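You operate a simulated robot arm through the tools that you are given. There is no shell and no other tool. Be economical: measure what you need, move in short steps, check, and stop when the job is done.

Carry out the task below with a simulated robot arm. There is one attempt and no reset: what you move stays moved.

## Task
Pack up the moisture test: cup C out, black plug in the meter's socket, DRY tag in the drawer.
Fine: the cup stands on the drying bench; drawer shut. Set down upright: what you pick out, tag.

The check looks at the end state, three seconds after you hand in, the way a careful person would. Anything else that was tipped, shoved, dropped, spilled or broken makes it a failure.

## Robot
A 7-joint arm with a two-finger parallel gripper, fixed in place. Base frame: the origin is at the foot of the arm, x ahead of it, y to its left, z up; the work surface is at about z = 840. Units: mm, degrees, N and s.
With the tool pointing down near the work surface it reaches from about 480 to 920 mm from the base axis. Its first joint turns from -115.0 to 115.0 degrees. Payload 3.91 kg.
The TCP is the grasp point between the finger pads, 30 mm short of the fingertips. In the tool frame z runs along the fingers and y along their closing line. The gripper opens to 110 mm. The fingers are 20 mm wide and 10 mm thick; the gripper's body (48 by 112 mm) begins 55 mm behind the TCP.
Orientation is told as [roll, pitch, yaw] about the base's x, y, z axes, in that order, counted from this pose: with the fingers straight down and closing along the base's y, the tool's x points along the base's -x, its y along +y and its z along -z.

## Interface
- The arm moves only by the tool move_arm. Its argument "series" is text: rows parted by semicolons, each of 7 numbers parted by spaces: the shift along the tool's x, y, z in units of 25 mm (1.0 is 25 mm), then the turn, a rotation vector about the tool's x, y, z in units of 5 degrees (1.0 is 5 degrees), then the gripper command, from -1 (fully open) to 1 (shut), values between in proportion. In form: dx dy dz rx ry rz gripper; .... A call has 1 to 20 rows; each row shifts and turns the commanded pose from where the row before left it, along the tool's axes as they then stand. A call with a number of a shift or a turn outside -1 to 1 is refused whole. Each row takes 0.2 s and may step no farther than 50 mm and 8.6 degrees from the row before; otherwise, or with a gripper value out of range, the whole call is refused. Where a pose cannot be reached the arm comes as near as it can. A force on the tool above 90 N (or 10 N above the force at the start of the call, whichever is more), or a blocked arm, ends the call early, and 0.2 s more pass. The fingers move at their own pace (about 153 mm/s each) and stop on an object; they squeeze with about 44 N. The grip force told is the motor's: it shows also when the fingers shut on nothing. Time passes only in rows, and 0.2 s behind the last, so rows that do not move let the fingers close. The reply holds the time, the measured pose of the TCP, the force on the tool along the base axes, the opening and the grip force, in the units named above and with some noise, with the torque about the TCP (base axes, N m) and any sound that the robot's microphone picked up.
- Cameras (640 x 400 px; columns grow to the right, rows downward): "scene" is fixed at [215.9, -501.3, 1405]; the picture's right is [0.78, -0.63, 0.00], its down [-0.43, -0.53, -0.73] and it looks along [0.46, 0.57, -0.68] (base axes); focal length 363 px, centre (320, 200). "wrist" rides on the gripper at [72, 17, -103] in the tool frame; the picture's right is [-0.23, 0.97, 0.00], its down [-0.76, -0.18, -0.62] and it looks along [-0.61, -0.14, 0.78] (tool axes); focal length 222 px, centre (320, 200). There is no depth. A picture from a camera that has moved, and an enlarged one, comes with that camera's place and axes in the base frame and with its lens. The place of the scene camera against the robot may be out by one fixed shift of up to 18 mm in any direction.
- get_image(camera): a new picture of that camera. It takes no simulated time.
- slide_trunk(by): slides the trunk up (or, below 0, down) by that many mm; the arm rides with it, the base frame stays. It gives what a move gives, with no picture.
- inspect(camera, box): a new picture of the part [left, top, right, bottom] of that camera's present view, enlarged. It takes no simulated time.
- hand_in(): hands the job in; it is judged then, once.

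Work in short steps. Places have to be worked out from the pictures, the camera data and where the tool is seen: move nearer, look again, correct. Check each grasp and each placing, and mend what went wrong. You have 120 turns and 68 pictures in all, those below and enlarged ones among them. Open the gripper and draw the arm clear of the work before you hand the job in, unless the task says otherwise; then end with one line.

The tools are called after "Emit:" as name(argument=value, ...) on one line, values as JSON. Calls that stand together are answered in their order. move_arm: Moves the arm, as the interface text tells. Its arguments: {"type":"object","properties":{"series":{"type":"string"}},"required":["series"]} The other tools are called the same way: slide_trunk (by) slides the trunk up or down; get_image (camera) takes a picture; inspect (camera, box) takes an enlarged picture of a part of a camera's view; hand_in () hands the job in.

At the start:

```text
clock: 0.0
position: [583.7, -323.5, 1115.2]
ee_rot: [0.0, 0.0, 0.0]
ft_force: [-1.0, -0.1, 0.2]
ft_torque: [0.0, -0.01, 0.03]
finger_gap: 110.1
grasp_force: 0.0
trunk travel left (down, up): [-750.0, 240.0]
```

scene: 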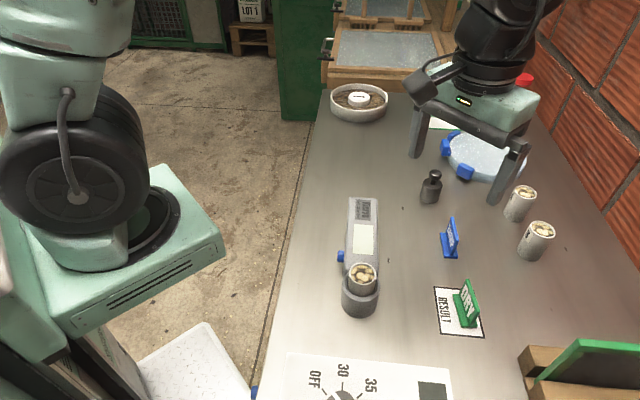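
wrist: 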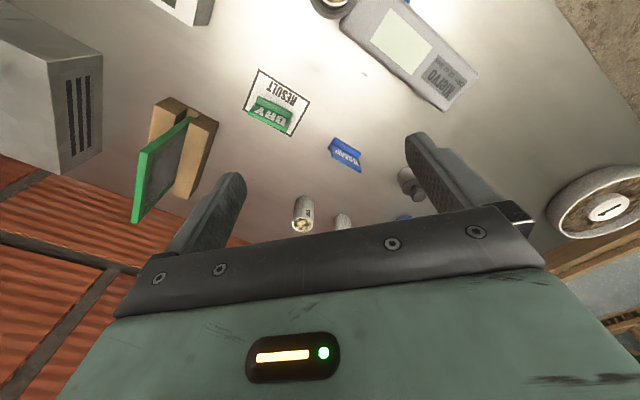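

The scene shows a meter with a cup in its socket, other cups, a black item (plug?), tags and no obvious drawer. I'll look closer at the parts.

Emit:
inspect(camera="scene", box=[320, 170, 480, 330])

Emit:
inspect(camera="scene", box=[400, 60, 600, 280])

Emit:
inspect(camera="scene", box=[270, 260, 640, 400])

Emit:
inspect(camera="scene", box=[220, 0, 480, 130])

```text
2.50 times, centred on (400, 250) of scene
camera zoom: at [215.9, -501.3, 1405.0], right [0.78, -0.63, 0.0], down [-0.43, -0.53, -0.73], along [0.46, 0.57, -0.68], focal length 907 px, centre (120, 75)
```

zoom: 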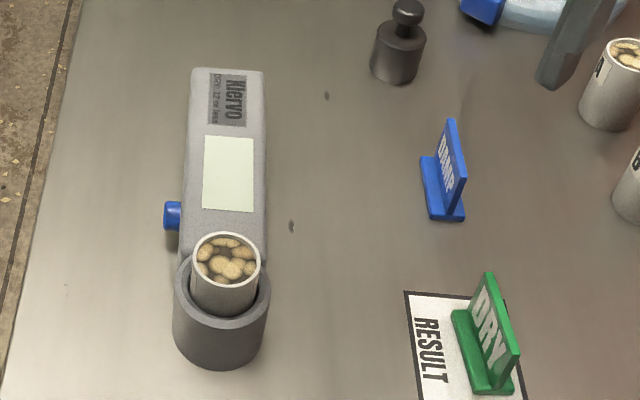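

```text
1.82 times, centred on (500, 170) of scene
camera zoom: at [215.9, -501.3, 1405.0], right [0.78, -0.63, 0.0], down [-0.43, -0.53, -0.73], along [0.46, 0.57, -0.68], focal length 660 px, centre (-7, 254)
```

zoom: 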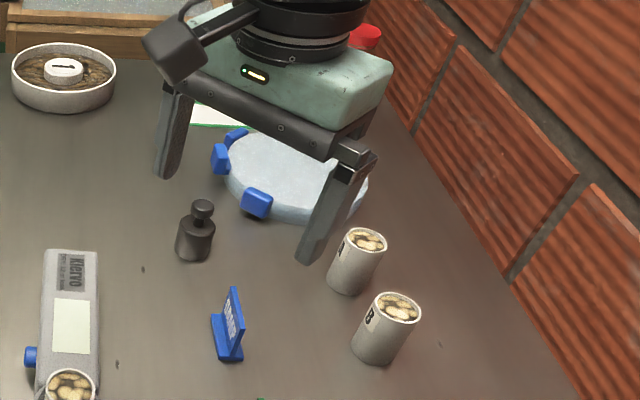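

```text
1.73 times, centred on (455, 330) of scene
camera zoom: at [215.9, -501.3, 1405.0], right [0.78, -0.63, 0.0], down [-0.43, -0.53, -0.73], along [0.46, 0.57, -0.68], focal length 628 px, centre (86, -25)
```

zoom: 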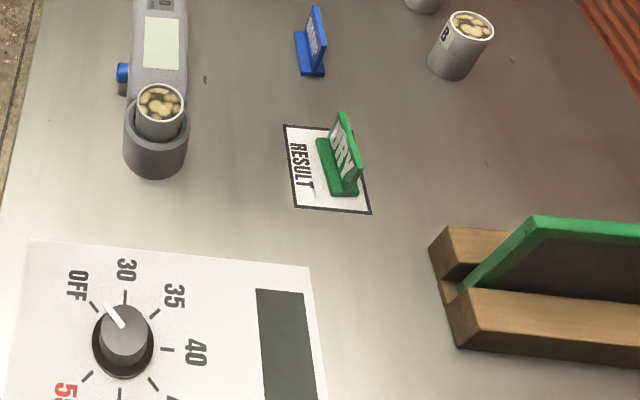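

```text
2.46 times, centred on (350, 65) of scene
camera zoom: at [215.9, -501.3, 1405.0], right [0.78, -0.63, 0.0], down [-0.43, -0.53, -0.73], along [0.46, 0.57, -0.68], focal length 894 px, centre (246, 532)
```

zoom: 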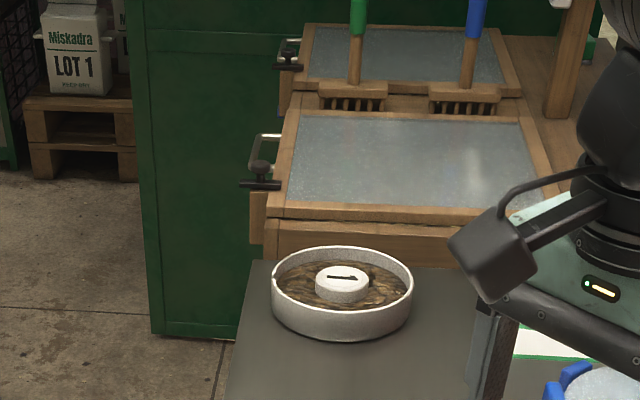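

I'll look at the lower-left corner and the wrist's edges for a drawer and a drying bench.

Emit:
inspect(camera="scene", box=[60, 280, 300, 400])

Emit:
inspect(camera="wrist", box=[0, 0, 320, 240])

Emit:
inspect(camera="wrist", box=[320, 0, 640, 240])

```text
2.67 times, centred on (180, 340) of scene
camera zoom: at [215.9, -501.3, 1405.0], right [0.78, -0.63, 0.0], down [-0.43, -0.53, -0.73], along [0.46, 0.57, -0.68], focal length 968 px, centre (693, -173)
```

zoom: 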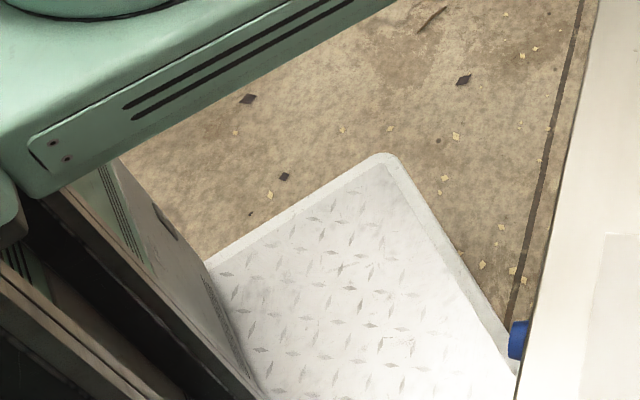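

```text
1.67 times, centred on (160, 120) of wrist
camera zoom: at [511.4, -306.0, 1218.1], right [0.23, 0.97, 0.0], down [0.76, -0.18, 0.62], along [0.61, -0.14, -0.78], focal length 370 px, centre (587, 333)
```

zoom: 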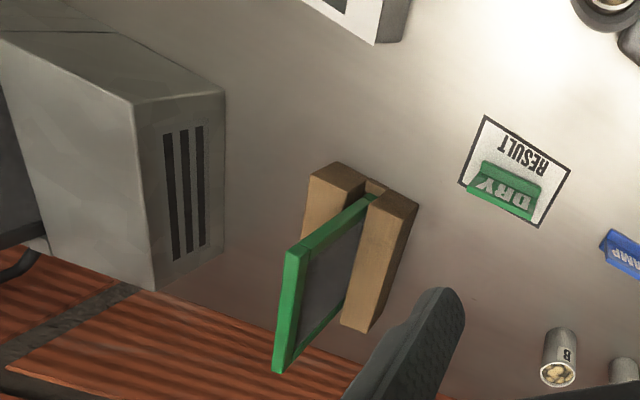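

```text
1.67 times, centred on (480, 120) of wrist
camera zoom: at [511.4, -306.0, 1218.1], right [0.23, 0.97, 0.0], down [0.76, -0.18, 0.62], along [0.61, -0.14, -0.78], focal length 370 px, centre (53, 333)
```

zoom: 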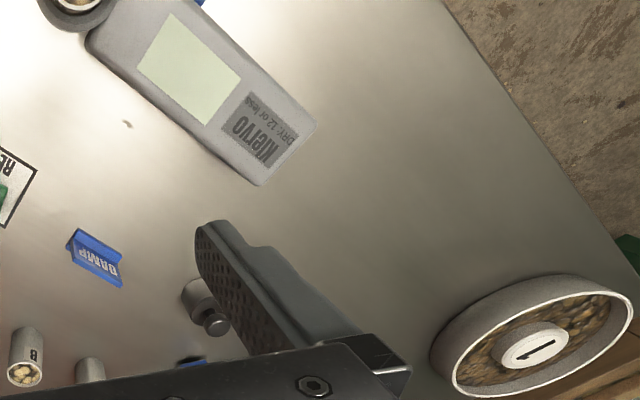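

A blue knob shows at the table's front edge near (265,-270), probably a drawer pull. I'll move back toward it and turn the wrist camera to see.

Emit:
move_arm(series="1 0.2 0 0 0 0 -1;1 0.2 0 0 0 0 -1;1 0.2 0 0 0 0 -1;1 0.2 0 0 0 0 -1;1 0.2 0 0 0 0 -1;1 0.2 0 0 0 0 -1;0 0 0 0 0 1 -1;0 0 0 0 0 1 -1;0 0 0 0 0 1 -1;0 0 0 0 0 1 -1;0 0 0 0 0 1 -1;0 0 0 0 0 1 -1;0 0 0 0 0 1 -1;0 0 0 0 0 1 -1;0 0 0 0 0 1 -1")

Emit:
get_image(camera="wrist")

Emit:
get_image(camera="scene")

```text
clock: 3.2
position: [433.3, -293.1, 1115.9]
ee_rot: [0.0, 0.0, -45.1]
ft_force: [-0.1, 0.1, 0.3]
ft_torque: [-0.02, 0.02, -0.03]
finger_gap: 110.1
grasp_force: 0.2
trunk travel left (down, up): [-750.0, 240.0]
```

```text
58 pictures are left
camera wrist: at [394.5, -230.3, 1218.8], right [0.85, 0.53, 0.0], down [0.41, -0.66, 0.62], along [0.33, -0.53, -0.78], focal length 222 px, centre (320, 200)
```

wrist: 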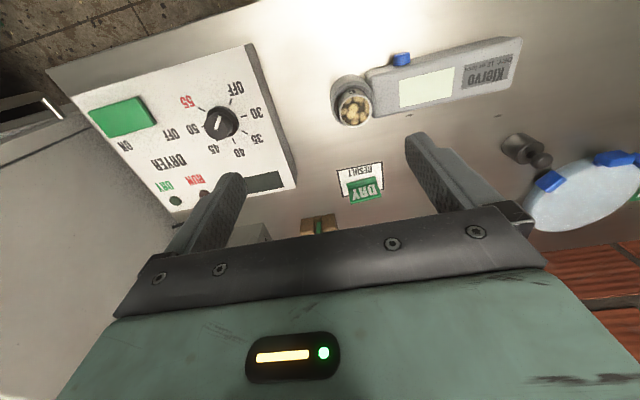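

```text
57 pictures are left
```

scene: 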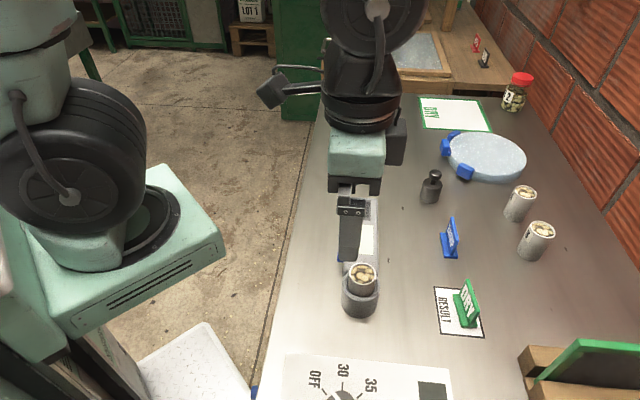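

The dial box is a dryer. I need to see the table's front face; I'll back up further toward the robot.

Emit:
move_arm(series="1 0 0 0 0 0 -1;1 0 0 0 0 0 -1;1 0 0 0 0 0 -1;1 0 0 0 0 0 -1;1 -1 0 0 0 0 -1;0 -1 0 0 0 0 -1;0 -1 0 0 0 0 -1")

Emit:
get_image(camera="wrist")

```text
clock: 4.8
position: [339.6, -295.6, 1160.1]
ee_rot: [0.1, 0.3, -44.8]
ft_force: [0.3, -0.7, 0.3]
ft_torque: [-0.01, -0.02, 0.01]
finger_gap: 110.0
grasp_force: 0.1
out of reach, approached as far as the arm can: row 2, 3, 4, 5
trunk travel left (down, up): [-750.0, 240.0]
```

```text
56 pictures are left
camera wrist: at [300.9, -233.9, 1263.1], right [0.85, 0.53, 0.0], down [0.42, -0.67, 0.62], along [0.33, -0.52, -0.79], focal length 222 px, centre (320, 200)
```

wrist: 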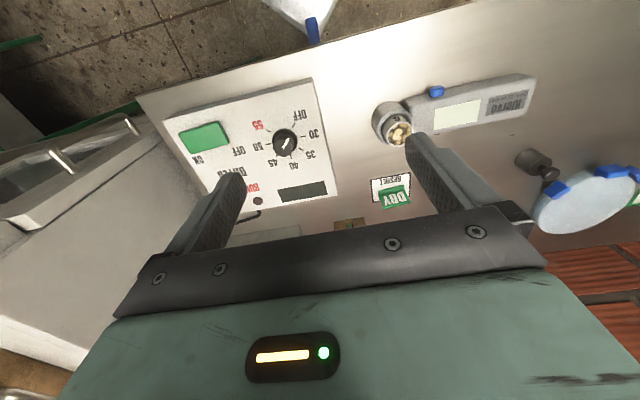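

A blue pull is at the front edge, and to the left there is another unit with chrome bars. Enlarging both.

Emit:
inspect(camera="wrist", box=[0, 20, 220, 380])

Emit:
inspect(camera="wrist", box=[220, 0, 440, 120])

Emit:
inspect(camera="scene", box=[310, 0, 640, 200])

```text
1.11 times, centred on (110, 200) of wrist
camera zoom: at [300.9, -233.9, 1263.1], right [0.85, 0.53, 0.0], down [0.42, -0.67, 0.62], along [0.33, -0.52, -0.79], focal length 247 px, centre (553, 200)
```

zoom: 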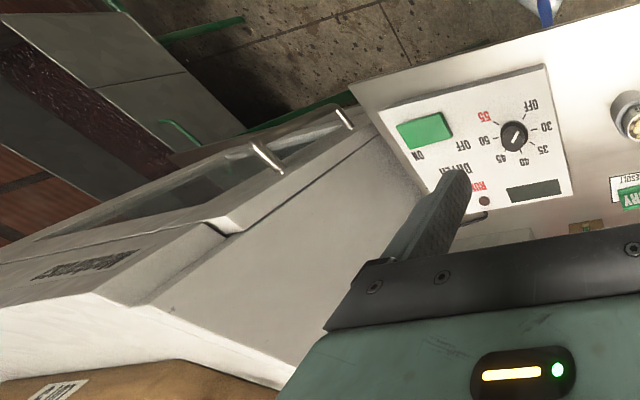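

```text
2.91 times, centred on (330, 60) of wrist
camera zoom: at [300.9, -233.9, 1263.1], right [0.85, 0.53, 0.0], down [0.42, -0.67, 0.62], along [0.33, -0.52, -0.79], focal length 646 px, centre (291, 607)
```

zoom: 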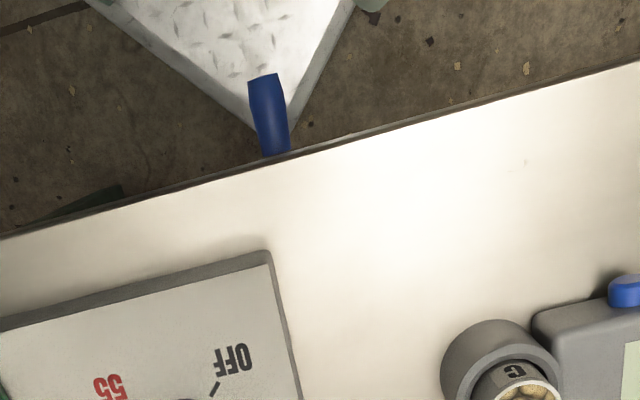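

```text
1.94 times, centred on (475, 100) of scene
camera zoom: at [215.9, -501.3, 1405.0], right [0.78, -0.63, 0.0], down [-0.43, -0.53, -0.73], along [0.46, 0.57, -0.68], focal length 704 px, centre (19, 394)
```

zoom: 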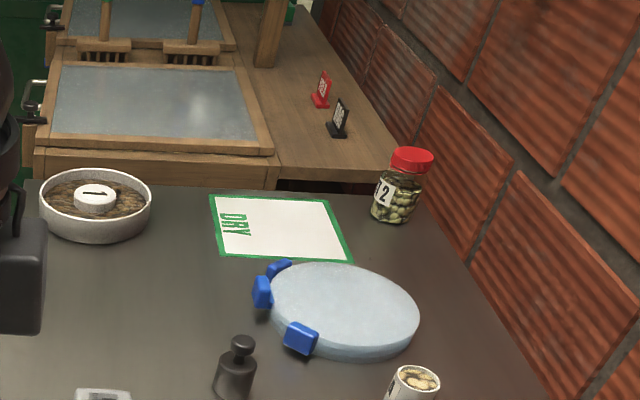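

The blue pull sits on the table's front face around (295,-245, ~750). I'll swing to the free floor area in front of the robot (x≈450,y≈100) and look along the front face.

Emit:
move_arm(series="0 1 0 0 0 0 -1;0 1 0 0 0 0 -1;0 1 0 0 0 0 -1;0 1 0 0 0 0 -1;0 1 0 0 0 0 -1;0 1 0 0 0 0 -1;0 1 0 0 0 0 -1;0 1 0 0 0 0 -1;0 1 0 0 0 0 -1;0 1 0 0 0 0 -1;0 1 0 0 0 0 -1;0 1 0 0 0 0 -1;1 1 0 0 0 0 -1;1 1 0 0 0 0 -1;1 0 0 0 0 0 -1;1 0 0 0 0 0 -1;1 0 0 0 0 0 -1;1 0 0 0 0 0 -1")

Emit:
move_arm(series="0 0 0 0 0 1 -1;0 0 0 0 0 1 -1;0 0 0 0 0 1 -1;0 0 0 0 0 1 -1;0 0 0 0 0 1 -1;0 0 0 0 0 1 -1;0 0 0 0 0 1 -1;0 0 0 0 0 1 -1;0 0 0 0 0 1 -1;0 0 0 0 0 1 -1;0 0 0 0 0 1 -1")

Emit:
slide_trunk(by=-200)

Emit:
get_image(camera="wrist")

```text
clock: 8.6
position: [480.3, 62.5, 1159.4]
ee_rot: [0.1, 0.1, -45.1]
ft_force: [-1.4, 0.0, -0.9]
ft_torque: [0.03, -0.01, 0.01]
finger_gap: 110.1
grasp_force: 0.0
trunk travel left (down, up): [-750.0, 240.0]
```

```text
clock: 11.0
position: [479.0, 59.9, 1159.1]
ee_rot: [-0.1, 0.0, -100.2]
ft_force: [0.2, 0.8, -0.7]
ft_torque: [0.03, 0.0, 0.01]
finger_gap: 109.9
grasp_force: 0.1
trunk travel left (down, up): [-750.0, 240.0]
```

```text
clock: 13.2
position: [478.1, 61.5, 958.8]
ee_rot: [0.1, 0.0, -100.0]
ft_force: [0.5, 0.5, -1.0]
ft_torque: [0.01, -0.02, 0.01]
finger_gap: 109.9
grasp_force: 0.1
trunk travel left (down, up): [-550.0, 440.0]
```

```text
52 pictures are left
camera wrist: at [508.6, 129.7, 1061.5], right [0.92, -0.39, 0.0], down [-0.31, -0.72, 0.62], along [-0.25, -0.57, -0.78], focal length 222 px, centre (320, 200)
```

wrist: 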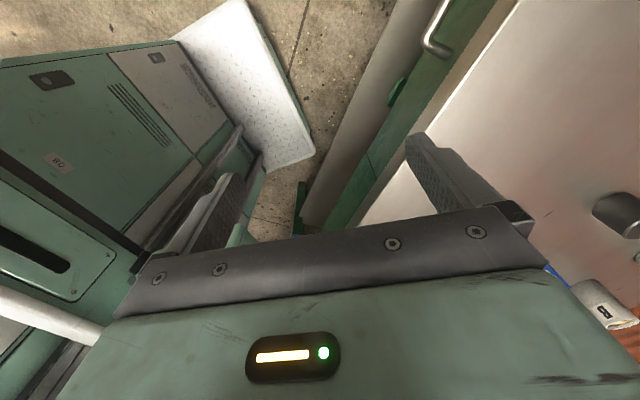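

A chrome bar handle on a green apron is visible on the table's front face around (613,80,790): that's likely the drawer. I'll face it squarely.

Emit:
move_arm(series="0 0 0 0 0 -1 -1;0 0 0 0 0 -1 -1;0 0 0 0 0 -1 -1;0 0 0 0 0 -1 -1;0 0 0 0 0 -1 -1;0 0 0 0 0 -1 -1;0 0 0 0 0 -1 -1;0 0 0 0 0 -1 -1;0 0 0 0 0 -1 -1;0 0 0 0 0 -1 -1;0 0 0 0 0 -1 -1;0 1 0 0 0 0 -1;0 1 0 0 0 0 -1;0 1 0 0 0 0 -1")

Emit:
get_image(camera="wrist")

Emit:
get_image(camera="scene")

```text
clock: 16.2
position: [533.5, 114.2, 958.6]
ee_rot: [0.0, -0.1, -45.0]
ft_force: [-0.2, -0.1, 0.0]
ft_torque: [0.03, 0.02, -0.01]
finger_gap: 109.8
grasp_force: 0.1
trunk travel left (down, up): [-550.0, 440.0]
```

```text
51 pictures are left
camera wrist: at [493.9, 177.7, 1060.8], right [0.85, 0.53, 0.0], down [0.41, -0.66, 0.62], along [0.33, -0.53, -0.78], focal length 222 px, centre (320, 200)
```

wrist: 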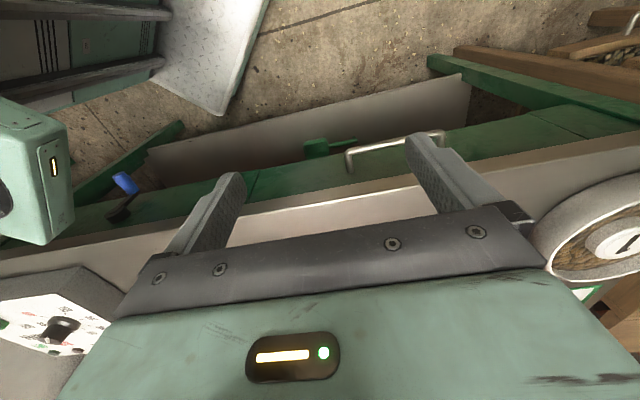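

```text
50 pictures are left
```

scene: 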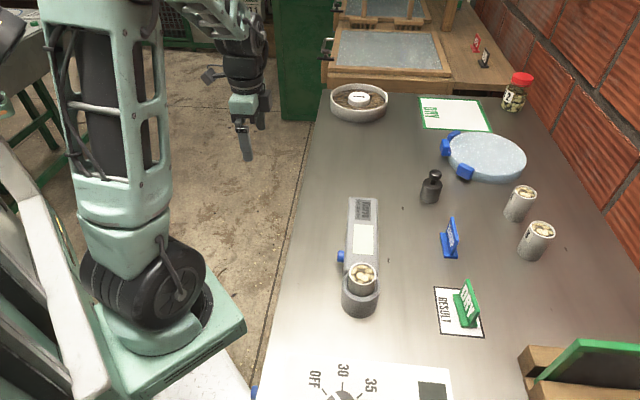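

The bar handle spans pixels (348,155)-(443,135); the blue lever on a dark pivot is at the left on the apron. Enlarge both.

Emit:
inspect(camera="wrist", box=[60, 100, 260, 225])

Emit:
inspect(camera="wrist", box=[280, 80, 480, 205])

```text
3.20 times, centred on (160, 162) of wrist
camera zoom: at [493.9, 177.7, 1060.8], right [0.85, 0.53, 0.0], down [0.41, -0.66, 0.62], along [0.33, -0.53, -0.78], focal length 711 px, centre (832, 320)
```

zoom: 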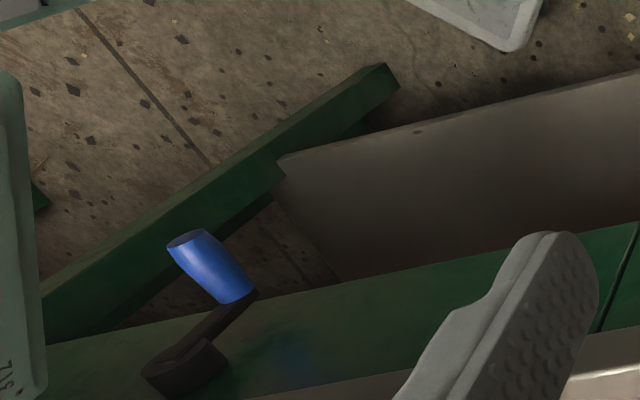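

```text
3.20 times, centred on (380, 142) of wrist
camera zoom: at [493.9, 177.7, 1060.8], right [0.85, 0.53, 0.0], down [0.41, -0.66, 0.62], along [0.33, -0.53, -0.78], focal length 711 px, centre (128, 384)
```

zoom: 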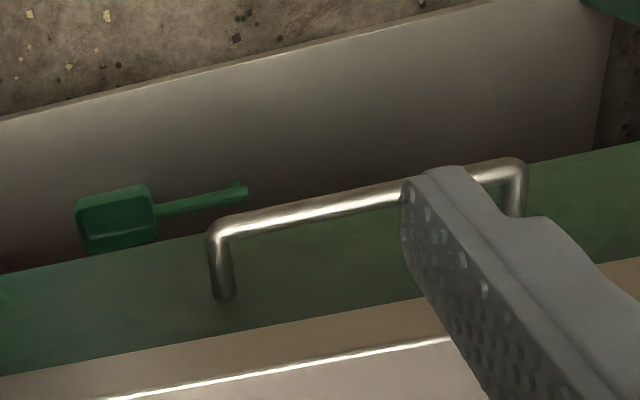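

Drawer located: bar centre about (644,124,780), running along direction (0.73,0.68), ~35 mm off the face. I turn the gripper to close across the bar and hover above it.

Emit:
move_arm(series="0 0 0 0 0 -1 -1;0 0 0 0 0 -1 -1;0 0 0 0 0 -1 -1;0 0 0 0 0 -1 -1;0 0 0 0 0 -1 -1;0 0 0 0 0 -1 -1;0 0 0 0 0 -1 -1;0 0 0 0 0 -1 -1;0 0 0 0 0 -1 -1;0 0 0 0 0 -1 -1;0 0 0 0 0 -1 -1;0 0 0 0 0 -1 -1;0 0 0 0 0 -1 -1;0 0 0 0 0 -1 -1;0 0 0 0 0 -1 -1;0 0 0 0 0 -1 -1;0 0 0 0 0 -1 -1;0 0 0 0 0 -0.6 -1")

Emit:
move_arm(series="-1 0 0 0 0 0 0.45;-1 0 0 0 0 0 0.45;-1 -0.7 0 0 0 0 0.45;-0.5 -1 0 0 0 0 0.45;0 -1 0 0 0 0 0.45")

Emit:
get_image(camera="wrist")

```text
clock: 20.0
position: [531.6, 114.3, 958.5]
ee_rot: [-0.2, 0.0, 43.0]
ft_force: [0.0, 1.1, -0.6]
ft_torque: [0.02, -0.04, 0.02]
finger_gap: 110.2
grasp_force: 0.1
trunk travel left (down, up): [-550.0, 440.0]
```

```text
clock: 21.2
position: [642.5, 126.9, 958.4]
ee_rot: [0.0, 0.0, 43.0]
ft_force: [-0.6, 0.7, 1.0]
ft_torque: [0.0, 0.02, 0.0]
finger_gap: 30.3
grasp_force: 0.1
trunk travel left (down, up): [-550.0, 440.0]
```

```text
47 pictures are left
camera wrist: at [579.3, 89.3, 1061.4], right [-0.5, 0.87, 0.0], down [0.68, 0.39, 0.62], along [0.54, 0.31, -0.78], focal length 222 px, centre (320, 200)
```

wrist: 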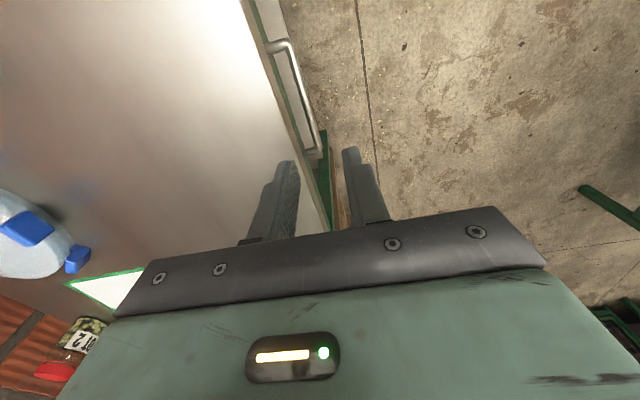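

Let me enlarge the handle region to reconcile two estimates of its height.

Emit:
inspect(camera="wrist", box=[220, 0, 420, 220])

```text
1.82 times, centred on (320, 110) of wrist
camera zoom: at [579.3, 89.3, 1061.4], right [-0.5, 0.87, 0.0], down [0.68, 0.39, 0.62], along [0.54, 0.31, -0.78], focal length 404 px, centre (320, 364)
```

zoom: 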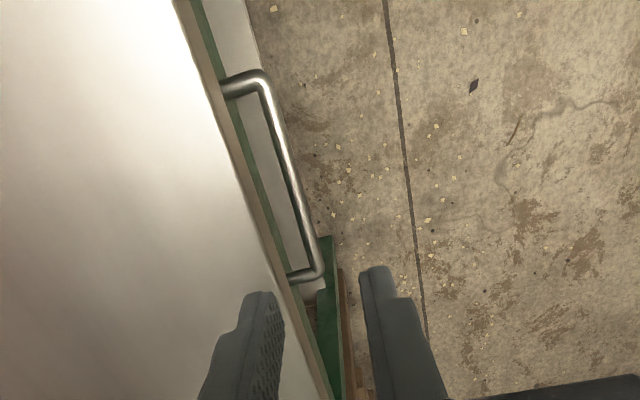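

Estimates agree on a bar near n≈362 (z≈766±12). I'll tilt the tool 25° so the fingers lean toward the bench and the gripper body clears the table edge, then look again.

Emit:
move_arm(series="0 0 0 1 0 0 0.6;0 0 0 1 0 0 0.6;0 0 0 1 0 0 0.6;0 0 0 1 0 0 0.6;0 0 0 1 0 0 0.6;0 1 0 0 0 0 0.6;0 1 1 0 0 0 0.6;0 0.5 1 0 0 0 0.6;0 0 1 0 0 0 0.6")

Emit:
inspect(camera="wrist", box=[220, 0, 420, 220])

```text
clock: 23.2
position: [624.9, 142.0, 865.2]
ee_rot: [-24.9, 0.0, 43.0]
ft_force: [-1.2, -0.3, 0.4]
ft_torque: [-0.01, 0.01, -0.02]
finger_gap: 22.3
grasp_force: 0.0
trunk travel left (down, up): [-550.0, 440.0]
```

```text
1.82 times, centred on (320, 110) of wrist
camera zoom: at [531.7, 135.9, 950.2], right [-0.44, 0.8, -0.41], down [0.49, 0.59, 0.64], along [0.76, 0.08, -0.65], focal length 404 px, centre (320, 364)
```

zoom: 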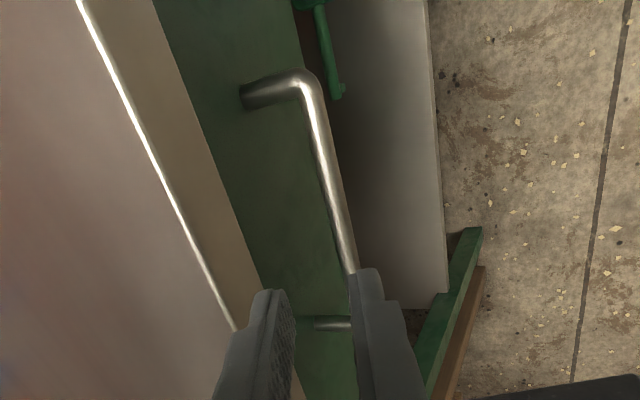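

Bar now resolved at n≈360, z≈767 (post standoff ~28 mm). I descend part of the way along the tilted fingers and recheck.

Emit:
move_arm(series="0 0.29 0 0 0 0 0.67;0 0 1 0 0 0 0.67;0 0 1 0 0 0 0.67")

Emit:
inspect(camera="wrist", box=[240, 60, 400, 220])

```text
clock: 24.0
position: [633.9, 133.7, 818.0]
ee_rot: [-24.9, 0.1, 43.0]
ft_force: [0.4, -0.4, 0.8]
ft_torque: [0.02, 0.0, 0.0]
finger_gap: 18.1
grasp_force: 0.0
trunk travel left (down, up): [-550.0, 440.0]
```

```text
2.50 times, centred on (320, 140) of wrist
camera zoom: at [541.7, 127.3, 904.0], right [-0.44, 0.8, -0.41], down [0.49, 0.59, 0.64], along [0.76, 0.08, -0.65], focal length 555 px, centre (320, 350)
```

zoom: 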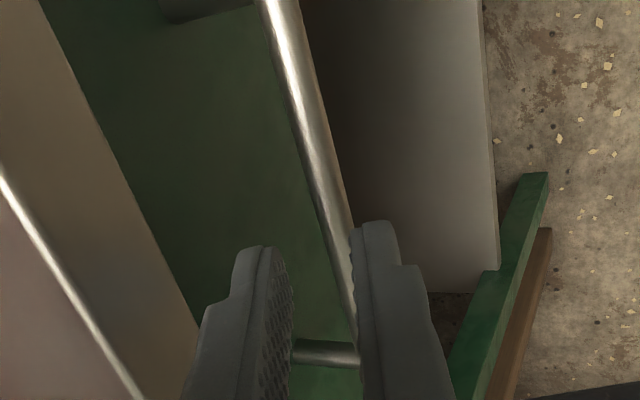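

The bar sits ~5 mm toward the outer finger; shift +y slightly and descend further.

Emit:
move_arm(series="0 0.18 0 0 0 0 0.67;0 0 0.8 0 0 0 0.67")

Emit:
inspect(camera="wrist", box=[240, 60, 400, 220])

```text
clock: 24.6
position: [636.6, 131.3, 796.4]
ee_rot: [-25.0, 0.0, 43.0]
ft_force: [-0.6, 1.3, 0.1]
ft_torque: [-0.01, 0.02, 0.01]
finger_gap: 18.1
grasp_force: 0.0
trunk travel left (down, up): [-550.0, 440.0]
```

```text
2.50 times, centred on (320, 140) of wrist
camera zoom: at [543.6, 124.6, 881.8], right [-0.44, 0.8, -0.41], down [0.49, 0.59, 0.64], along [0.76, 0.08, -0.65], focal length 555 px, centre (320, 350)
```

zoom: 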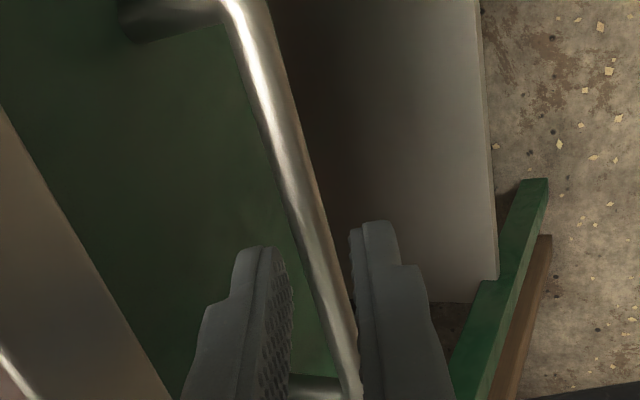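

The bar is centred between the fingers and ~38 mm ahead of the TCP. Advance 16 mm more and close.

Emit:
move_arm(series="0 0 0.64 0 0 0 0.67;0 0 0 0 0 0 1;0 0 0 0 0 0 1")

Emit:
inspect(camera="wrist", box=[240, 60, 400, 220])

```text
clock: 25.4
position: [639.6, 125.7, 783.2]
ee_rot: [-25.0, 0.1, 43.0]
ft_force: [-0.1, 0.5, 0.6]
ft_torque: [0.0, -0.03, -0.03]
finger_gap: 0.0
grasp_force: 37.9
trunk travel left (down, up): [-550.0, 440.0]
```

```text
2.50 times, centred on (320, 140) of wrist
camera zoom: at [547.4, 119.4, 867.5], right [-0.44, 0.8, -0.41], down [0.49, 0.59, 0.64], along [0.76, 0.08, -0.65], focal length 555 px, centre (320, 350)
```

zoom: 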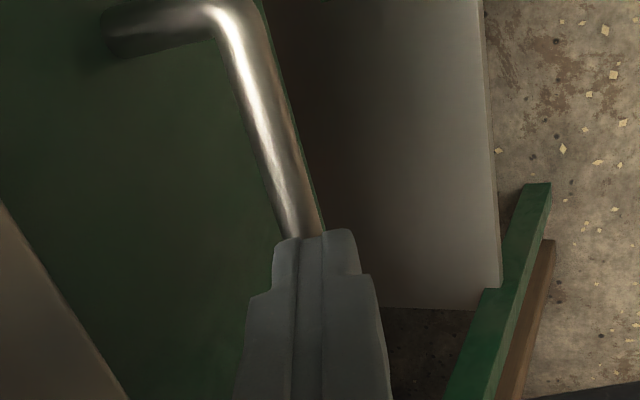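

The fingers shut just short of the bar. Reopen, advance another 15 mm and check before closing.

Emit:
move_arm(series="0 0 0 0 0 0 0.67;0 0 0.6 0 0 0 0.67")

Emit:
inspect(camera="wrist", box=[240, 60, 400, 220])

```text
clock: 26.0
position: [642.8, 120.0, 767.5]
ee_rot: [-24.9, 0.1, 43.0]
ft_force: [-0.8, -0.1, 0.5]
ft_torque: [-0.02, -0.03, 0.01]
finger_gap: 18.6
grasp_force: 0.5
trunk travel left (down, up): [-550.0, 440.0]
```

```text
2.50 times, centred on (320, 140) of wrist
camera zoom: at [551.2, 114.4, 853.7], right [-0.44, 0.8, -0.41], down [0.49, 0.59, 0.64], along [0.76, 0.08, -0.65], focal length 555 px, centre (320, 350)
```

zoom: 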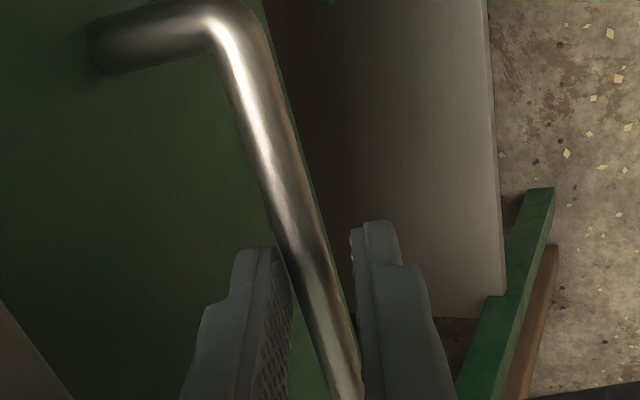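

The bar lies between the finger pads. Close.

Emit:
move_arm(series="0 0 0 0 0 0 1;0 0 0 0 0 0 1")

```text
clock: 26.6
position: [642.9, 122.1, 768.9]
ee_rot: [-24.9, 0.1, 42.9]
ft_force: [-2.5, -1.6, 6.0]
ft_torque: [-0.37, 0.32, 0.85]
finger_gap: 12.0
grasp_force: 44.6
trunk travel left (down, up): [-550.0, 440.0]
```

Gripped the bar (12 mm). Pull straight out along -n in small steps.

Emit:
move_arm(series="0 0.45 -0.21 0 0 0 1;0 0.45 -0.21 0 0 0 1;0 0.45 -0.21 0 0 0 1;0 0.45 -0.21 0 0 0 1")

Emit:
get_image(camera="scene")

```text
clock: 27.6
position: [609.2, 154.3, 768.3]
ee_rot: [-25.1, 0.3, 42.9]
ft_force: [-23.4, -21.5, 7.4]
ft_torque: [-0.75, 0.7, 0.56]
finger_gap: 12.0
grasp_force: 44.8
trunk travel left (down, up): [-550.0, 440.0]
```

```text
40 pictures are left
```

scene: 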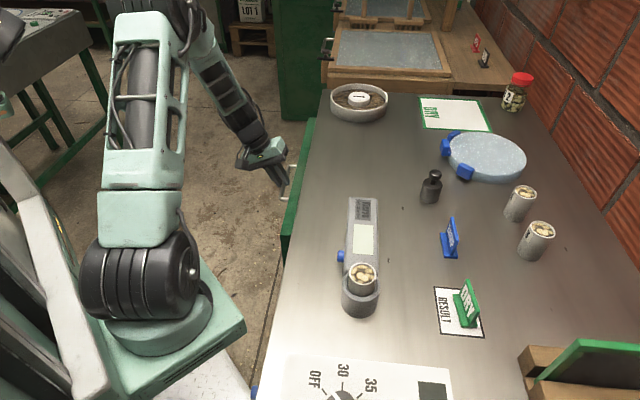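

The drawer opens; a sideways force hints the true pull direction is ~45°, so I add a small correction and continue.

Emit:
move_arm(series="0.08 0.45 -0.21 0 0 0 1;0.05 0.45 -0.21 0 0 0 1;0.03 0.45 -0.21 0 0 0 1;0.02 0.45 -0.21 0 0 0 1;0.02 0.45 -0.21 0 0 0 1;0.02 0.45 -0.21 0 0 0 1")

Emit:
get_image(camera="wrist")

```text
clock: 29.0
position: [556.7, 206.4, 768.5]
ee_rot: [-25.0, 0.0, 43.0]
ft_force: [-8.9, -8.2, 9.9]
ft_torque: [-0.4, 0.34, 0.83]
finger_gap: 11.9
grasp_force: 44.6
trunk travel left (down, up): [-550.0, 440.0]
```

```text
39 pictures are left
camera wrist: at [464.9, 200.5, 854.1], right [-0.44, 0.8, -0.41], down [0.49, 0.59, 0.64], along [0.76, 0.08, -0.65], focal length 222 px, centre (320, 200)
```

wrist: 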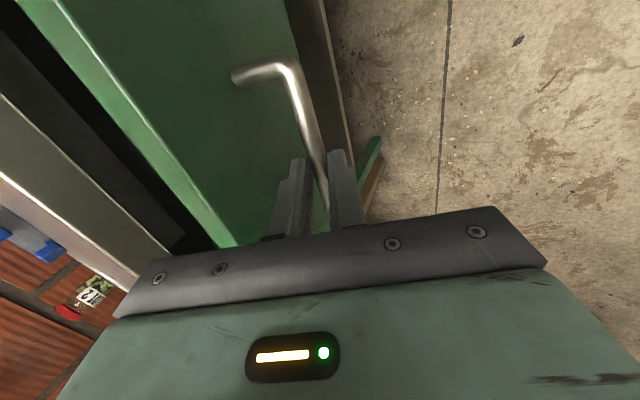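

Open about 120 mm; pull another 60 mm.

Emit:
move_arm(series="0.04 0.45 -0.21 0 0 0 1;0.03 0.45 -0.21 0 0 0 1;0.02 0.45 -0.21 0 0 0 1;0.02 0.45 -0.21 0 0 0 1;0.02 0.45 -0.21 0 0 0 1;0 0 0 0 0 0 1")

```text
clock: 30.4
position: [514.3, 250.3, 768.9]
ee_rot: [-24.9, -0.1, 43.0]
ft_force: [1.1, 1.4, 30.3]
ft_torque: [-0.07, -0.29, 1.13]
finger_gap: 11.8
grasp_force: 44.7
trunk travel left (down, up): [-550.0, 440.0]
```

Drawer is out 181 mm, exactly along 45°. Release and back off along the fingers, then look inside.

Emit:
move_arm(series="0 0 0 0 0 0 0.6;0 0 0 0 0 0 0.6;0 0 -1 0 0 0 0.6;0 0 -1 0 0 0 0.6;0 0 -1 0 0 0 0.6;0 0 -1 0 0 0 0.6;0 0 -1 0 0 0 0.6;0 0 -1 0 0 0 0.6;0 -1 -1 -1 0 0 0.6;0 -1 -1 -1 0 0 0.6;0 -1 0 -1 0 0 -1;0 -1 0 -1 0 0 -1;0 0 0 -1 0 0 -1")

Emit:
get_image(camera="wrist")

Emit:
get_image(camera="scene")

```text
clock: 33.2
position: [521.5, 241.5, 980.7]
ee_rot: [0.1, -0.1, 43.0]
ft_force: [0.0, -0.8, -0.2]
ft_torque: [0.03, -0.02, 0.01]
finger_gap: 110.1
grasp_force: 0.0
trunk travel left (down, up): [-550.0, 440.0]
```

```text
38 pictures are left
camera wrist: at [457.0, 203.6, 1082.7], right [-0.5, 0.87, 0.0], down [0.68, 0.39, 0.62], along [0.54, 0.31, -0.78], focal length 222 px, centre (320, 200)
```

wrist: 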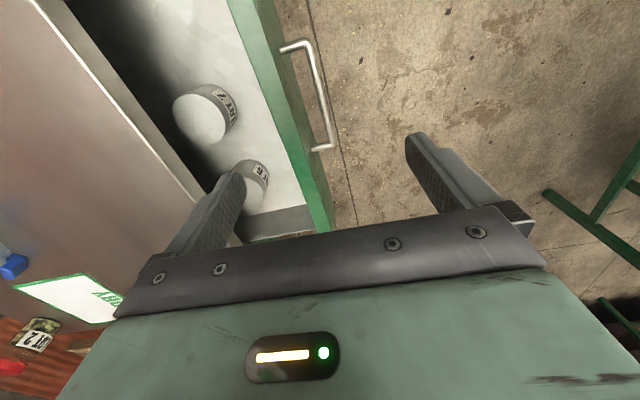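

```text
37 pictures are left
```

scene: 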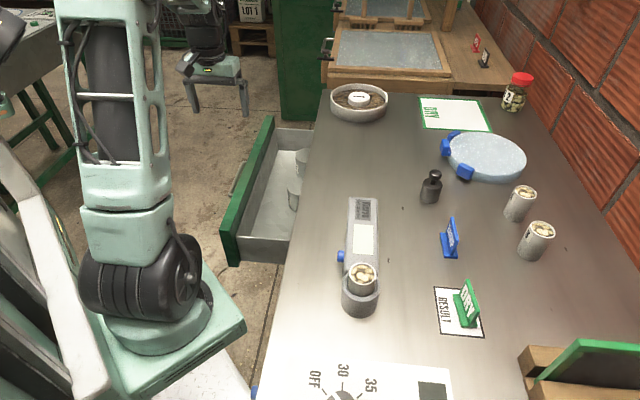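

Drawer is open with two jars inside and free space beside them. Now the cup: raise the trunk back and move over to cup C near (477,-281).

Emit:
slide_trunk(by=200)

Emit:
move_arm(series="0 0 0 0 0 -0.4 -1;1 -0.845 0 0 0 0 -1;1 -0.845 0 0 0 0 -1;1 -0.845 0 0 0 0 -1;1 -0.845 0 0 0 0 -1;1 -0.845 0 0 0 0 -1;1 -0.845 0 0 0 0 -1;1 -0.845 0 0 0 0 -1;1 -0.845 0 0 0 0 -1;1 -0.845 0 0 0 0 -1;1 -0.845 0 0 0 0 -1;1 -0.845 0 0 0 0 -1;1 -0.845 0 0 0 0 -1;1 -0.845 0 0 0 0 -1;1 -0.845 0 0 0 0 -1;1 -0.845 0 0 0 0 -1;1 -0.845 0 0 0 0 -1")

Emit:
get_image(camera="wrist")

```text
clock: 35.3
position: [520.6, 240.6, 1180.4]
ee_rot: [0.0, -0.1, 43.0]
ft_force: [0.7, -1.4, -0.4]
ft_torque: [-0.02, -0.03, -0.01]
finger_gap: 109.8
grasp_force: 0.0
trunk travel left (down, up): [-750.0, 240.0]
```

```text
clock: 38.9
position: [474.8, -280.4, 1181.5]
ee_rot: [0.1, 0.0, 45.1]
ft_force: [0.8, 0.1, -0.2]
ft_torque: [0.01, 0.0, -0.02]
finger_gap: 110.2
grasp_force: 0.0
trunk travel left (down, up): [-750.0, 240.0]
```

```text
36 pictures are left
camera wrist: at [413.3, -319.6, 1283.6], right [-0.53, 0.85, 0.0], down [0.66, 0.41, 0.62], along [0.53, 0.33, -0.78], focal length 222 px, centre (320, 200)
```

wrist: 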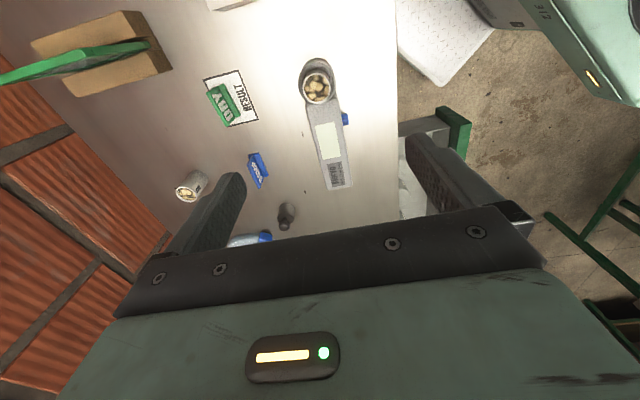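

Cup C is almost directly below the TCP. Descend 150 mm and look closely.

Emit:
move_arm(series="0 0 1 0 0 0 -1;0 0 1 0 0 0 -1;0 0 1 0 0 0 -1;0 0 1 0 0 0 -1;0 0 1 0 0 0 -1;0 0 1 0 0 0 -1")

Emit:
get_image(camera="wrist")

```text
clock: 40.3
position: [476.3, -282.9, 1028.0]
ee_rot: [0.0, 0.0, 45.0]
ft_force: [0.9, -0.4, 0.0]
ft_torque: [-0.03, -0.02, -0.01]
finger_gap: 110.2
grasp_force: 0.1
trunk travel left (down, up): [-750.0, 240.0]
```

```text
35 pictures are left
camera wrist: at [413.5, -322.3, 1129.5], right [-0.53, 0.85, 0.0], down [0.66, 0.41, 0.62], along [0.53, 0.33, -0.78], focal length 222 px, centre (320, 200)
```

wrist: 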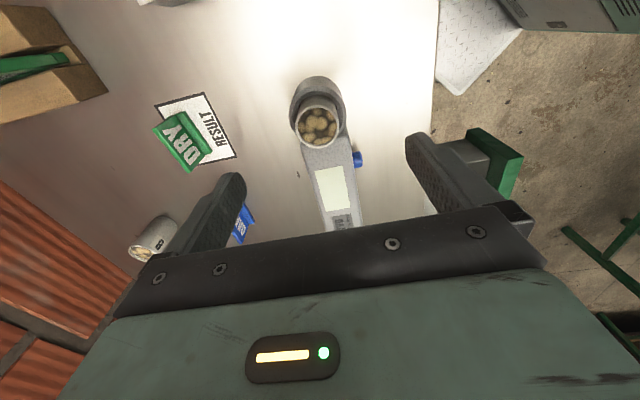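

Emit:
inspect(camera="wrist", box=[260, 50, 380, 240])

Emit:
inspect(camera="scene", box=[320, 180, 420, 330])

```text
2.11 times, centred on (320, 145) of wrist
camera zoom: at [413.5, -322.3, 1129.5], right [-0.53, 0.85, 0.0], down [0.66, 0.41, 0.62], along [0.53, 0.33, -0.78], focal length 468 px, centre (320, 316)
```

zoom: 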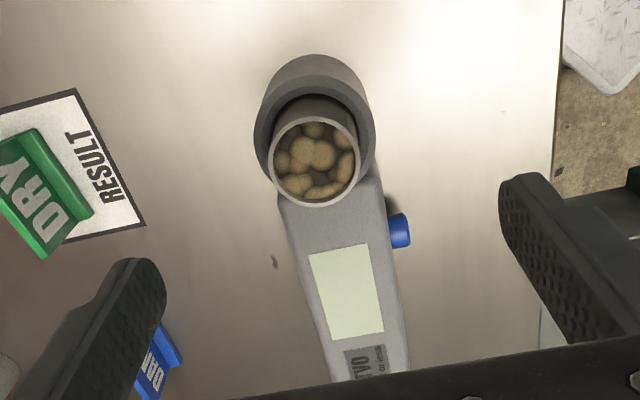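

```text
2.67 times, centred on (370, 255) of scene
camera zoom: at [215.9, -501.3, 1405.0], right [0.78, -0.63, 0.0], down [-0.43, -0.53, -0.73], along [0.46, 0.57, -0.68], focal length 968 px, centre (187, 53)
```

zoom: 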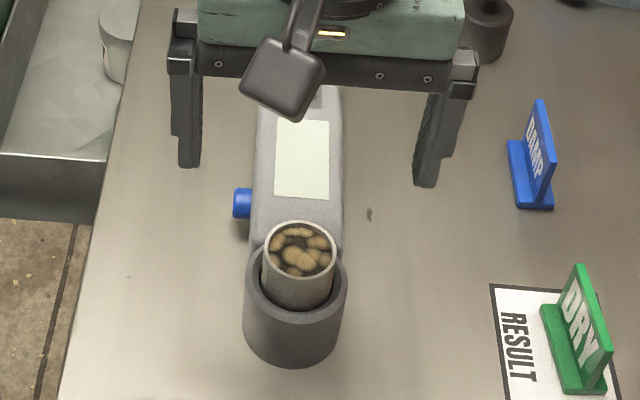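

Combined views: cup axis at n'≈541, s'≈141, rim z≈902, ring top ≈875. Shift slightly and descend with open fingers to just above the ring.

Emit:
move_arm(series="-0.18 -0.16 0 0 0 0 -1;0 0 1 0 0 0 -0.5;0 0 1 0 0 0 -0.2;0 0 1 0 0 0 -0.2;0 0 0.8 0 0 0 -0.2")

Emit:
get_image(camera="wrist")

Emit:
inspect(camera="scene", box=[300, 200, 420, 340])

```text
clock: 41.5
position: [482.0, -279.5, 935.6]
ee_rot: [-0.1, 0.0, 45.0]
ft_force: [-0.7, 0.9, -0.7]
ft_torque: [-0.01, -0.05, 0.03]
finger_gap: 65.9
grasp_force: 0.1
trunk travel left (down, up): [-750.0, 240.0]
```

```text
32 pictures are left
camera wrist: at [419.5, -319.6, 1037.3], right [-0.53, 0.85, 0.0], down [0.66, 0.41, 0.62], along [0.53, 0.33, -0.78], focal length 222 px, centre (320, 200)
```

wrist: 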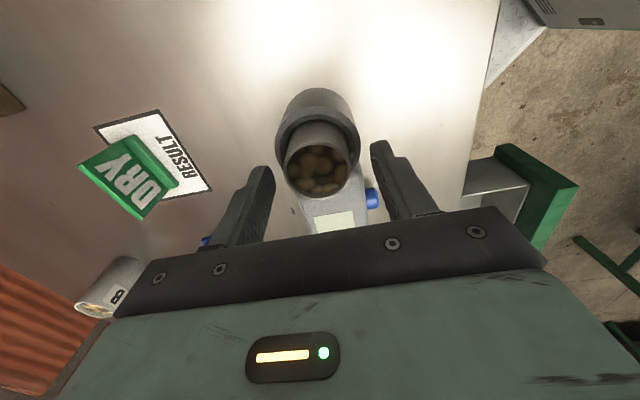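

```text
2.86 times, centred on (360, 270) of scene
camera zoom: at [215.9, -501.3, 1405.0], right [0.78, -0.63, 0.0], down [-0.43, -0.53, -0.73], along [0.46, 0.57, -0.68], focal length 1037 px, centre (206, 0)
```

zoom: 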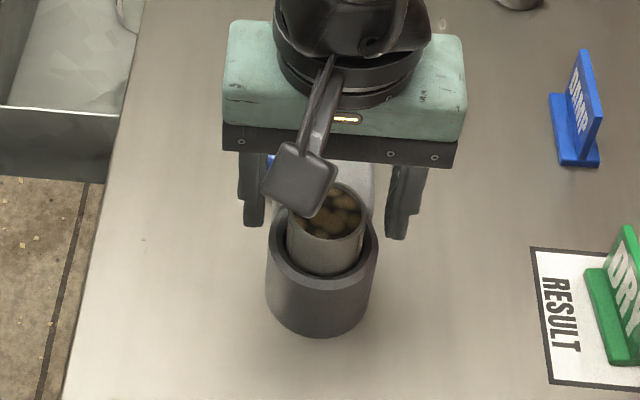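

Cup is centred between the fingers. Descend 24 mm with a small trim and close on the protruding part.

Emit:
move_arm(series="0.1 -0.08 0.5 0 0 0 -0.2;0 0 0.45 0 0 0 -0.2;0 0 0 0 0 0 1;0 0 0 0 0 0 1;0 0 0 0 0 0 1")

Emit:
get_image(camera="wrist")

```text
clock: 42.7
position: [484.0, -284.6, 913.1]
ee_rot: [0.0, 0.0, 45.0]
ft_force: [-2.6, 1.3, 15.1]
ft_torque: [0.31, 0.41, -0.04]
finger_gap: 61.3
grasp_force: 44.2
trunk travel left (down, up): [-750.0, 240.0]
```

```text
30 pictures are left
camera wrist: at [419.7, -323.4, 1015.3], right [-0.53, 0.85, 0.0], down [0.66, 0.41, 0.62], along [0.53, 0.33, -0.78], focal length 222 px, centre (320, 200)
```

wrist: 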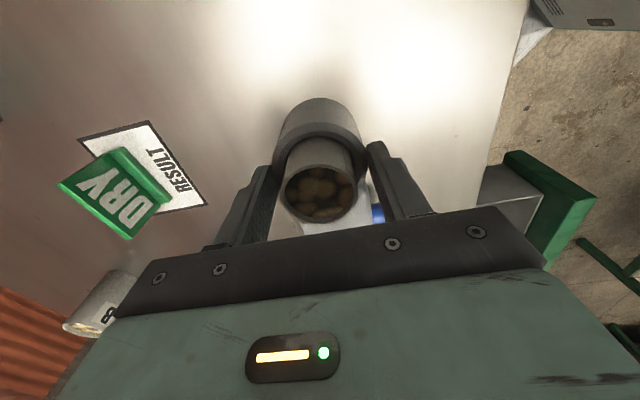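

The fingers closed on the ring (61 mm), so its top is higher than judged. Open, rise 14 mm, and close on the cup itself.

Emit:
move_arm(series="0 0 0 0 0 0 -0.2;0 0 0 0 0 0 -0.2;0 0 -0.6 0 0 0 -0.2;0 0 0 0 0 0 1;0 0 0 0 0 0 1;0 0 0 0 0 0 1")

Emit:
get_image(camera="wrist")

```text
clock: 44.1
position: [481.9, -285.0, 927.1]
ee_rot: [-0.1, -0.1, 45.0]
ft_force: [-0.6, -0.8, 3.6]
ft_torque: [-0.1, 0.07, 0.02]
finger_gap: 40.7
grasp_force: 44.3
trunk travel left (down, up): [-750.0, 240.0]
```

```text
29 pictures are left
camera wrist: at [420.2, -323.4, 1029.9], right [-0.53, 0.85, 0.0], down [0.66, 0.41, 0.62], along [0.53, 0.33, -0.78], focal length 222 px, centre (320, 200)
```

wrist: 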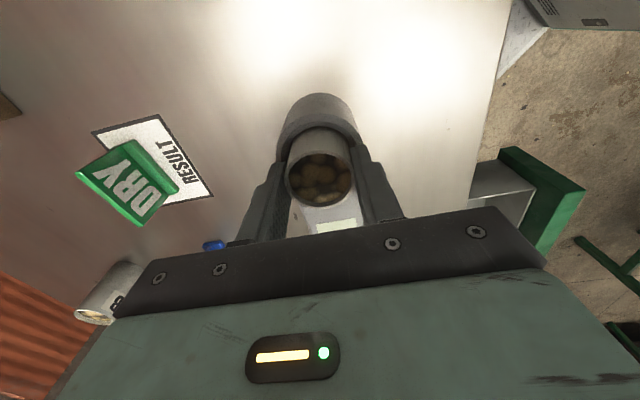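

Cup gripped (40.7 mm). Lift straight up gently.

Emit:
move_arm(series="0 0 -0.3 0 0 0 1;0 0 -0.4 0 0 0 1;0 0 -0.6 0 0 0 1;0 0 -0.8 0 0 0 1;0 0 -0.8 0 0 0 1;0 0 -0.8 0 0 0 1;0 0 0 0 0 0 1")

Emit:
get_image(camera="scene")

```text
clock: 45.7
position: [481.3, -282.0, 1017.8]
ee_rot: [0.0, 0.1, 45.0]
ft_force: [0.7, -0.2, -1.0]
ft_torque: [0.03, 0.06, 0.0]
finger_gap: 40.4
grasp_force: 44.2
trunk travel left (down, up): [-750.0, 240.0]
```

```text
28 pictures are left
```

scene: 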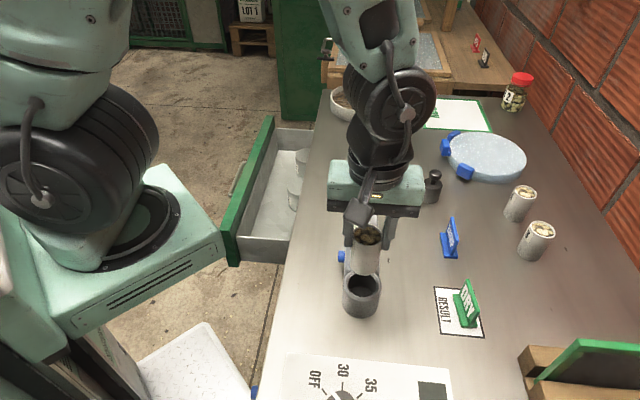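

Cup is out. Move it 300 mm along the bench to clear steel at about n'=540, s'=440, then check below.

Emit:
move_arm(series="-0.5 0 0 0 0 0 1;-1 0 0 0 0 0 1;-1 0 0 0 0 0 1;-1 0 0 0 0 0 1;-1 0 0 0 0 0 1;-1 0 0 0 0 0 1;-1 0 0 0 0 0 1;-1 0 0 0 0 0 1;-1 0 0 0 0 0 1;-1 0 0 0 0 0 1;-1 0 0 0 0 0 1;-1 0 0 0 0 0 1;-0.5 0 0.5 0 0 0 1;0 0 0.8 0 0 0 1;0 0 0.6 0 0 0 1")

Emit:
get_image(camera="wrist")

Emit:
get_image(camera="scene")

```text
clock: 48.9
position: [694.2, -70.6, 971.1]
ee_rot: [0.0, 0.1, 45.0]
ft_force: [0.0, -0.3, -0.9]
ft_torque: [0.0, -0.01, 0.0]
finger_gap: 40.6
grasp_force: 44.3
trunk travel left (down, up): [-750.0, 240.0]
```

```text
27 pictures are left
camera wrist: at [632.0, -110.5, 1073.3], right [-0.53, 0.85, 0.0], down [0.66, 0.41, 0.62], along [0.53, 0.33, -0.78], focal length 222 px, centre (320, 200)
```

wrist: 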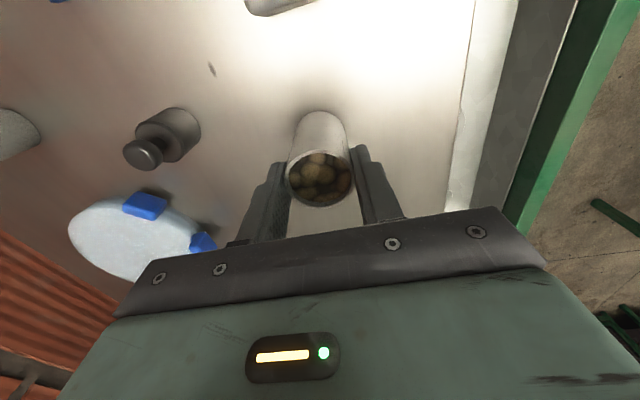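

```text
26 pictures are left
```

scene: 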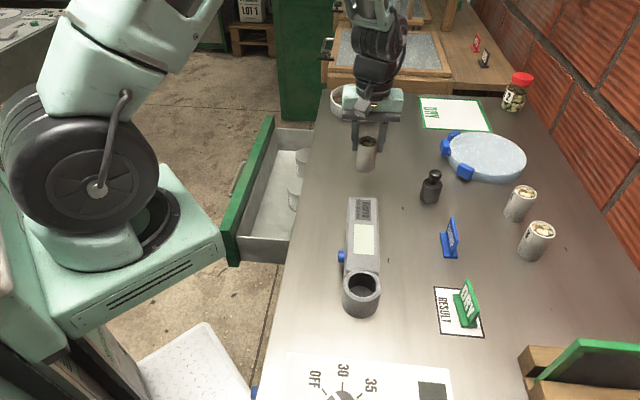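

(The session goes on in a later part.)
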